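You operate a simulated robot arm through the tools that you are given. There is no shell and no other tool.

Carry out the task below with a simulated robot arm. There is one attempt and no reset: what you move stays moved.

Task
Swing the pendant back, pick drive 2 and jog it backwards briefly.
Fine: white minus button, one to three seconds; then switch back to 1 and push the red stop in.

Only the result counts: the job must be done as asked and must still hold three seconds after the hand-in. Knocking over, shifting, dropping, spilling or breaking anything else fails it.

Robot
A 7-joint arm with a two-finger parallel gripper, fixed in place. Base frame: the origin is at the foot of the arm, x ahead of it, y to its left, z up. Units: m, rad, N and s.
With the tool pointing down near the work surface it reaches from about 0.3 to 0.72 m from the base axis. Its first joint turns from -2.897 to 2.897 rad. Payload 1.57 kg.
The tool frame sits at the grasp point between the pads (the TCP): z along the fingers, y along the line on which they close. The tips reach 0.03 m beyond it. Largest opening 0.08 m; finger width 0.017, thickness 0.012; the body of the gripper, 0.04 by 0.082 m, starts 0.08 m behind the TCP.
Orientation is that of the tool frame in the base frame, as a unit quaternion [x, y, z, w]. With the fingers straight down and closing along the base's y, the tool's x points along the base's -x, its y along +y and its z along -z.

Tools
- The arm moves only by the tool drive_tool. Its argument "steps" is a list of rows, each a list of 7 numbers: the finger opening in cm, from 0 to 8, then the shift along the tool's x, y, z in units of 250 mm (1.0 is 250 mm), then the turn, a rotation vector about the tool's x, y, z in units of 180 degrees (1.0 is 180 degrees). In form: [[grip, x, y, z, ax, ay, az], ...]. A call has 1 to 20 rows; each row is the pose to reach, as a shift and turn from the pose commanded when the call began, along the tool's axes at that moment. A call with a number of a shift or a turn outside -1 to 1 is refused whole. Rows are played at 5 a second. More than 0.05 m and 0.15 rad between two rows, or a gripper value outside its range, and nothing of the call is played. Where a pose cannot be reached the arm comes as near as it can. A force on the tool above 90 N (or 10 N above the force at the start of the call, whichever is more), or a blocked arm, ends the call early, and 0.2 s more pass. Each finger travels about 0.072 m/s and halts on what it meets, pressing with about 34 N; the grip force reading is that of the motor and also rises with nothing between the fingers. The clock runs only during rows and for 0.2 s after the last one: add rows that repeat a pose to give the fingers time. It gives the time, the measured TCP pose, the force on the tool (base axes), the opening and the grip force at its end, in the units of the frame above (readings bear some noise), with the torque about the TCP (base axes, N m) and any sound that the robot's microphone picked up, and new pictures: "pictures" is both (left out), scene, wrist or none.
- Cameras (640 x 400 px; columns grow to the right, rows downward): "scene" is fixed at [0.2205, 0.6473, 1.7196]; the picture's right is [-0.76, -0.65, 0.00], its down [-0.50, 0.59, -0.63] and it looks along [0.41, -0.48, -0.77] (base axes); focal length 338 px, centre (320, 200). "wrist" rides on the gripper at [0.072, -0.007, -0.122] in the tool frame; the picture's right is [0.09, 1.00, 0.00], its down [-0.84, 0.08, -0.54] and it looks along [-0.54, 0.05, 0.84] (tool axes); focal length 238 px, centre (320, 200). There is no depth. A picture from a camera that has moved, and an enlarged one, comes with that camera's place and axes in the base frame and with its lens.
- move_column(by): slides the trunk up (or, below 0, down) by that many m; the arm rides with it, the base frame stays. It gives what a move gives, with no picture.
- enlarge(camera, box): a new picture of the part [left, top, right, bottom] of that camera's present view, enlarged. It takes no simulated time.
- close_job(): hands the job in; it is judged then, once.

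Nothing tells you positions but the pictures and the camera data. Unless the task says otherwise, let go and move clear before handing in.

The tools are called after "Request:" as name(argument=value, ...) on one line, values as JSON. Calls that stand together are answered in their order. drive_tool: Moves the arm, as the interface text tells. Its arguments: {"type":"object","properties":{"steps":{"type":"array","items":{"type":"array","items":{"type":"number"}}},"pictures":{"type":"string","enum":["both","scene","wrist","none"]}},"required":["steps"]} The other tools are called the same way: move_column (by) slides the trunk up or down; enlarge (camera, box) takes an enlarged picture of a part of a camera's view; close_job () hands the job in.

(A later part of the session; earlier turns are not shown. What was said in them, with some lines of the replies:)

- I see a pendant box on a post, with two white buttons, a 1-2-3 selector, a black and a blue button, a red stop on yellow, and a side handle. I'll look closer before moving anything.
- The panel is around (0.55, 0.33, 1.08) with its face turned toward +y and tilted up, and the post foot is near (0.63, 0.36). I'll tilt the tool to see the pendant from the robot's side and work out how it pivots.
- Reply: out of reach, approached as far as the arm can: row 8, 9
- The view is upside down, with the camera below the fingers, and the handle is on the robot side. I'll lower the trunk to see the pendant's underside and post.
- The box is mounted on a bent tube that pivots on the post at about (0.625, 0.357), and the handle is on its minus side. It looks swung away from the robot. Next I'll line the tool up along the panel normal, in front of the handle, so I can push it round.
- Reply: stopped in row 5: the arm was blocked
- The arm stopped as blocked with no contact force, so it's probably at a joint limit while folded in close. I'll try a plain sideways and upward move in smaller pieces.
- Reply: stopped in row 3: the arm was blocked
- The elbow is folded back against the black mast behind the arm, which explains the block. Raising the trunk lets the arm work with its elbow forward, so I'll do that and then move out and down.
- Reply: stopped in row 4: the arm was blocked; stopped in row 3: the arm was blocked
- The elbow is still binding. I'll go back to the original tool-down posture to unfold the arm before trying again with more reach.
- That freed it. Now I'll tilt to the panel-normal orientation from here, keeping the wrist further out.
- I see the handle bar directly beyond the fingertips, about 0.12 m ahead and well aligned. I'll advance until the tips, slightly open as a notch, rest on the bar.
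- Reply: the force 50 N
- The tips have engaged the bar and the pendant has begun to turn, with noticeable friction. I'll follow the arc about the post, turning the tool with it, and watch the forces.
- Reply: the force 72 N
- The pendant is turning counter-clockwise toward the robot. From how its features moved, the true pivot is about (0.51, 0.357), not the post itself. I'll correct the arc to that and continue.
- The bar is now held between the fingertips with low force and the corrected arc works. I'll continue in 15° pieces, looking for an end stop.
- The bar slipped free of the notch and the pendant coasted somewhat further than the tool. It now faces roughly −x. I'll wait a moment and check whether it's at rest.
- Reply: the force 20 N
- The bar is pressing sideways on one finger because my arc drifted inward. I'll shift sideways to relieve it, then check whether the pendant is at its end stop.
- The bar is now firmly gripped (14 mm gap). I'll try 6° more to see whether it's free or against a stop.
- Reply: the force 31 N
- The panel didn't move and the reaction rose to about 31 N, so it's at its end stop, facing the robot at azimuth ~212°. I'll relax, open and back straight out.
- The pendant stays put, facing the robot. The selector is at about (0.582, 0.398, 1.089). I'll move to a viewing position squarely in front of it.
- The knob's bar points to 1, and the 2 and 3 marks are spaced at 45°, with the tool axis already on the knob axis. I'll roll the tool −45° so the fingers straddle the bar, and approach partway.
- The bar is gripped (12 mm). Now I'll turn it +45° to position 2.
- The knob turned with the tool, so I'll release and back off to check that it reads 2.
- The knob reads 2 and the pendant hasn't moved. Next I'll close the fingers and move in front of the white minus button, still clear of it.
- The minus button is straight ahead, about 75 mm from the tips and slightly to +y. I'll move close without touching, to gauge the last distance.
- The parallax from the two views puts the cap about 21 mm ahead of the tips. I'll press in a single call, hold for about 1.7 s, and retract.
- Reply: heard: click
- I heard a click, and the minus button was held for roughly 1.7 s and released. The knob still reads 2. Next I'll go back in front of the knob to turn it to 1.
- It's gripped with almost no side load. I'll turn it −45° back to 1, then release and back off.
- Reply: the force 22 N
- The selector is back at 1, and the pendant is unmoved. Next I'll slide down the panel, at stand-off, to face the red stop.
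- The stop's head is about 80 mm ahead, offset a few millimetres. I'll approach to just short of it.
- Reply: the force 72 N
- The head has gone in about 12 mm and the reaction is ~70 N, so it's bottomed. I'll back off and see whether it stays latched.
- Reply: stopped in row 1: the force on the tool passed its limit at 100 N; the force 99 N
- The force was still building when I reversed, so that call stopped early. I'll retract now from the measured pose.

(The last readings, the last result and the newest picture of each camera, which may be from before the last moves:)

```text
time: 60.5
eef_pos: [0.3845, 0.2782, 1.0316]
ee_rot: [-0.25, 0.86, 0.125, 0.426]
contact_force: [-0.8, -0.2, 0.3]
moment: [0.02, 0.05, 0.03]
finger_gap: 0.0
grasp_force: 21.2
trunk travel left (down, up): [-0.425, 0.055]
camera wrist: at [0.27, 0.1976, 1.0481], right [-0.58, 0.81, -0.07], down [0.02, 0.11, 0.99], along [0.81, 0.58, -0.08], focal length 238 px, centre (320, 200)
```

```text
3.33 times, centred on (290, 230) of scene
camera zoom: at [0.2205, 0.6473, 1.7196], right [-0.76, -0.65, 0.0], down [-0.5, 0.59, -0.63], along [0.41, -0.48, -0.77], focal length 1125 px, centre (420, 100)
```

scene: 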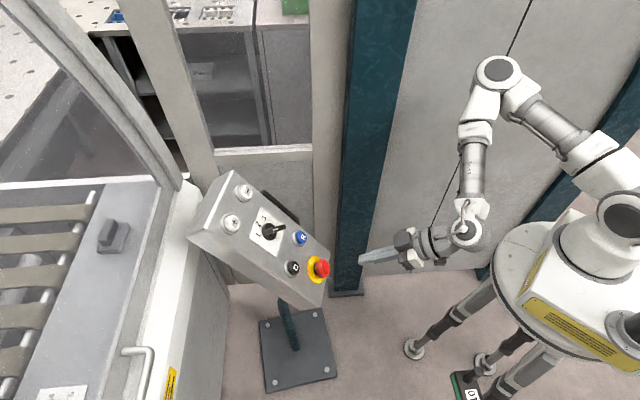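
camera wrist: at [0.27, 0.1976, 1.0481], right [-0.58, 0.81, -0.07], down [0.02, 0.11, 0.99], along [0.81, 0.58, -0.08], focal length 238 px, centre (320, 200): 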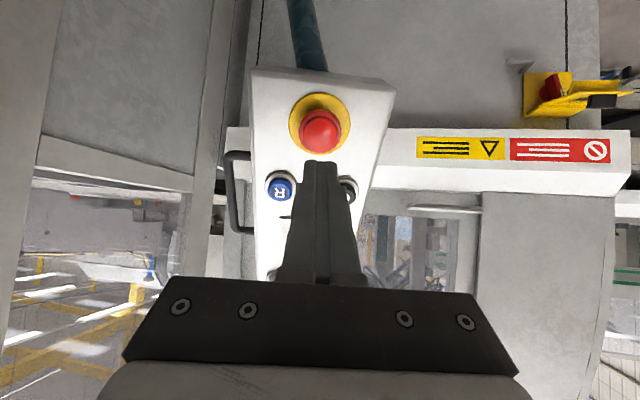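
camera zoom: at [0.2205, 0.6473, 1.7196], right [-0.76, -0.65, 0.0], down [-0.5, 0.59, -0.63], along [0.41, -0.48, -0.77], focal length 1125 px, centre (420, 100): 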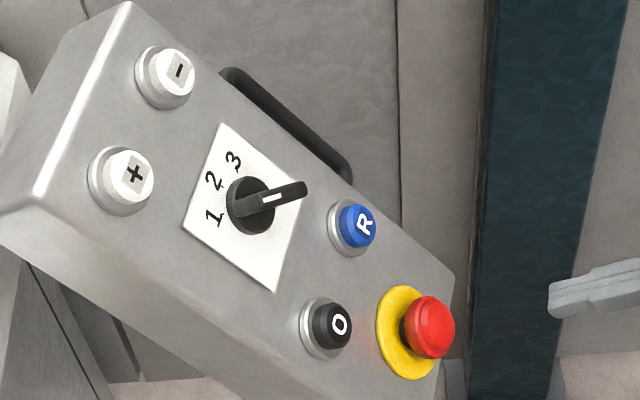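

The head is staying in by about 7 mm so far. I'll wait a moment and compare again, to be sure it's latched rather than creeping back.

Request:
drive_tool(steps=[[0, 0, 0, -0.04, 0, 0, 0], [0, 0, 0, -0.08, 0, 0, 0], [0, 0, 0, -0.08, 0, 0, 0], [0, 0, 0, -0.08, 0, 0, 0], [0, 0, 0, -0.08, 0, 0, 0], [0, 0, 0, -0.08, 0, 0, 0], [0, 0, 0, -0.08, 0, 0, 0], [0, 0, 0, -0.08, 0, 0, 0]])

Request:
enlarge(camera="scene", box=[250, 210, 410, 330])

Request:
enlarge(camera="scene", box=[300, 240, 350, 300])

Request:
enlarge(camera="wrist", box=[220, 40, 440, 220])

```text
time: 62.3
eef_pos: [0.3708, 0.2706, 1.0433]
ee_rot: [-0.25, 0.86, 0.125, 0.426]
contact_force: [0.2, -0.6, -0.1]
moment: [0.03, -0.03, 0.01]
finger_gap: 0.0
grasp_force: 20.8
trunk travel left (down, up): [-0.425, 0.055]
camera wrist: at [0.2573, 0.1905, 1.0605], right [-0.58, 0.81, -0.07], down [0.02, 0.11, 0.99], along [0.81, 0.58, -0.08], focal length 238 px, centre (320, 200)
```

scene: 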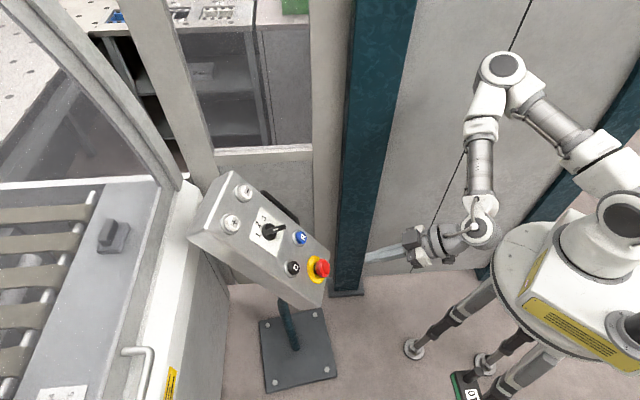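
wrist: 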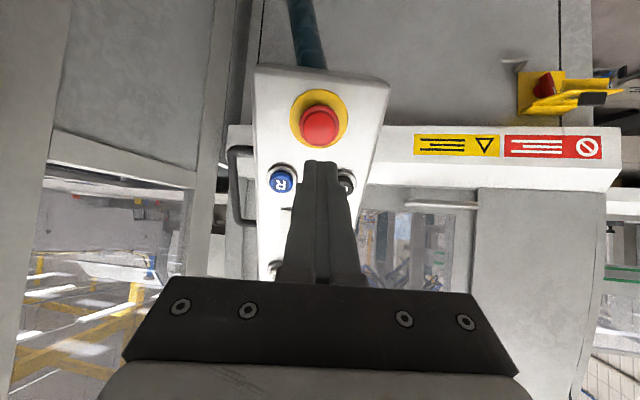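

```text
3.33 times, centred on (330, 270) of scene
camera zoom: at [0.2205, 0.6473, 1.7196], right [-0.76, -0.65, 0.0], down [-0.5, 0.59, -0.63], along [0.41, -0.48, -0.77], focal length 1125 px, centre (287, -33)
```

zoom: 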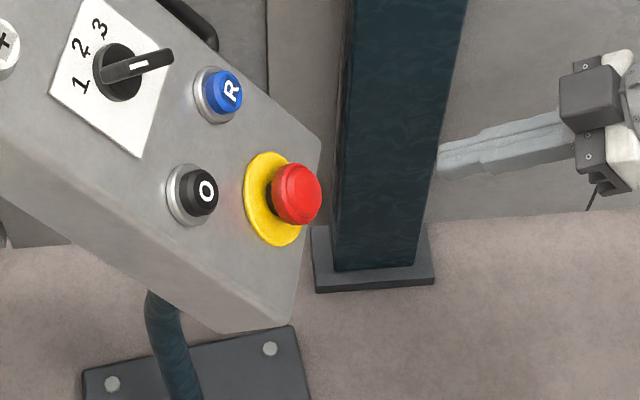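

```text
6.67 times, centred on (325, 270) of scene
camera zoom: at [0.2205, 0.6473, 1.7196], right [-0.76, -0.65, 0.0], down [-0.5, 0.59, -0.63], along [0.41, -0.48, -0.77], focal length 2250 px, centre (287, -267)
```

zoom: 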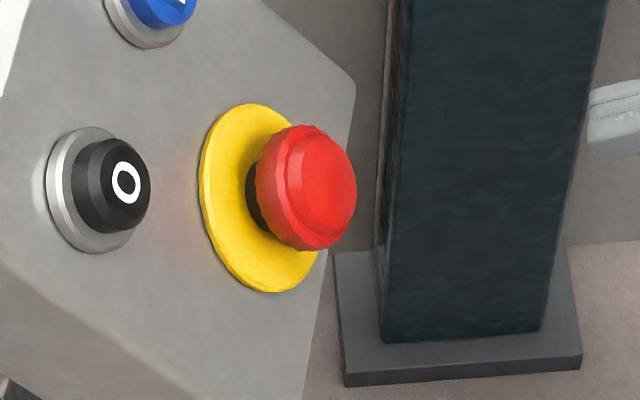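

```text
2.22 times, centred on (330, 130) of wrist
camera zoom: at [0.2573, 0.1905, 1.0605], right [-0.58, 0.81, -0.07], down [0.02, 0.11, 0.99], along [0.81, 0.58, -0.08], focal length 530 px, centre (298, 356)
```

zoom: 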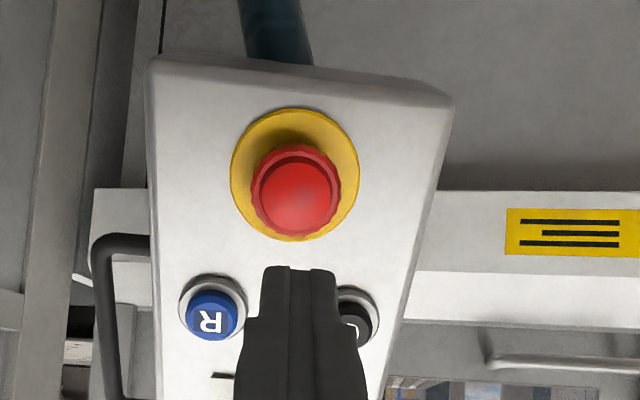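

The stop head has stayed in without changing for two seconds, about 7 mm deeper than before. The selector reads 1, the pendant faces the robot at its stop to within about a degree, and the gripper is clear. I'm handing in.

Request:
close_job()

```text
The job is handed in.
```

The job is handed in, and as far as I can see every step was done. The grader's verdict hasn't been shown to me.

- **Pendant:** I pushed it by its handle about 70° to its end stop, where it faces the robot. Pushing the red stop moved it back about 1°, and I left it there.
- **Jog:** I turned the selector to 2 and held the white minus button for about 1.7 s. I heard a click during that press.
- **Selector:** I turned it back to 1, and it matches its starting position in the pictures.
- **Red stop:** I pushed it in until it bottomed out. The force passed the 100 N limit and ended that call early, so I backed off in a separate move. I heard no click, but the head stayed about 7 mm in for the two seconds I watched, so I take it as latched.

At the beginning the arm also stalled a few times with its elbow, I believe, against the mast behind it. I saw nothing else moved or knocked over in the pictures, and the gripper was clear of the pendant at hand-in.
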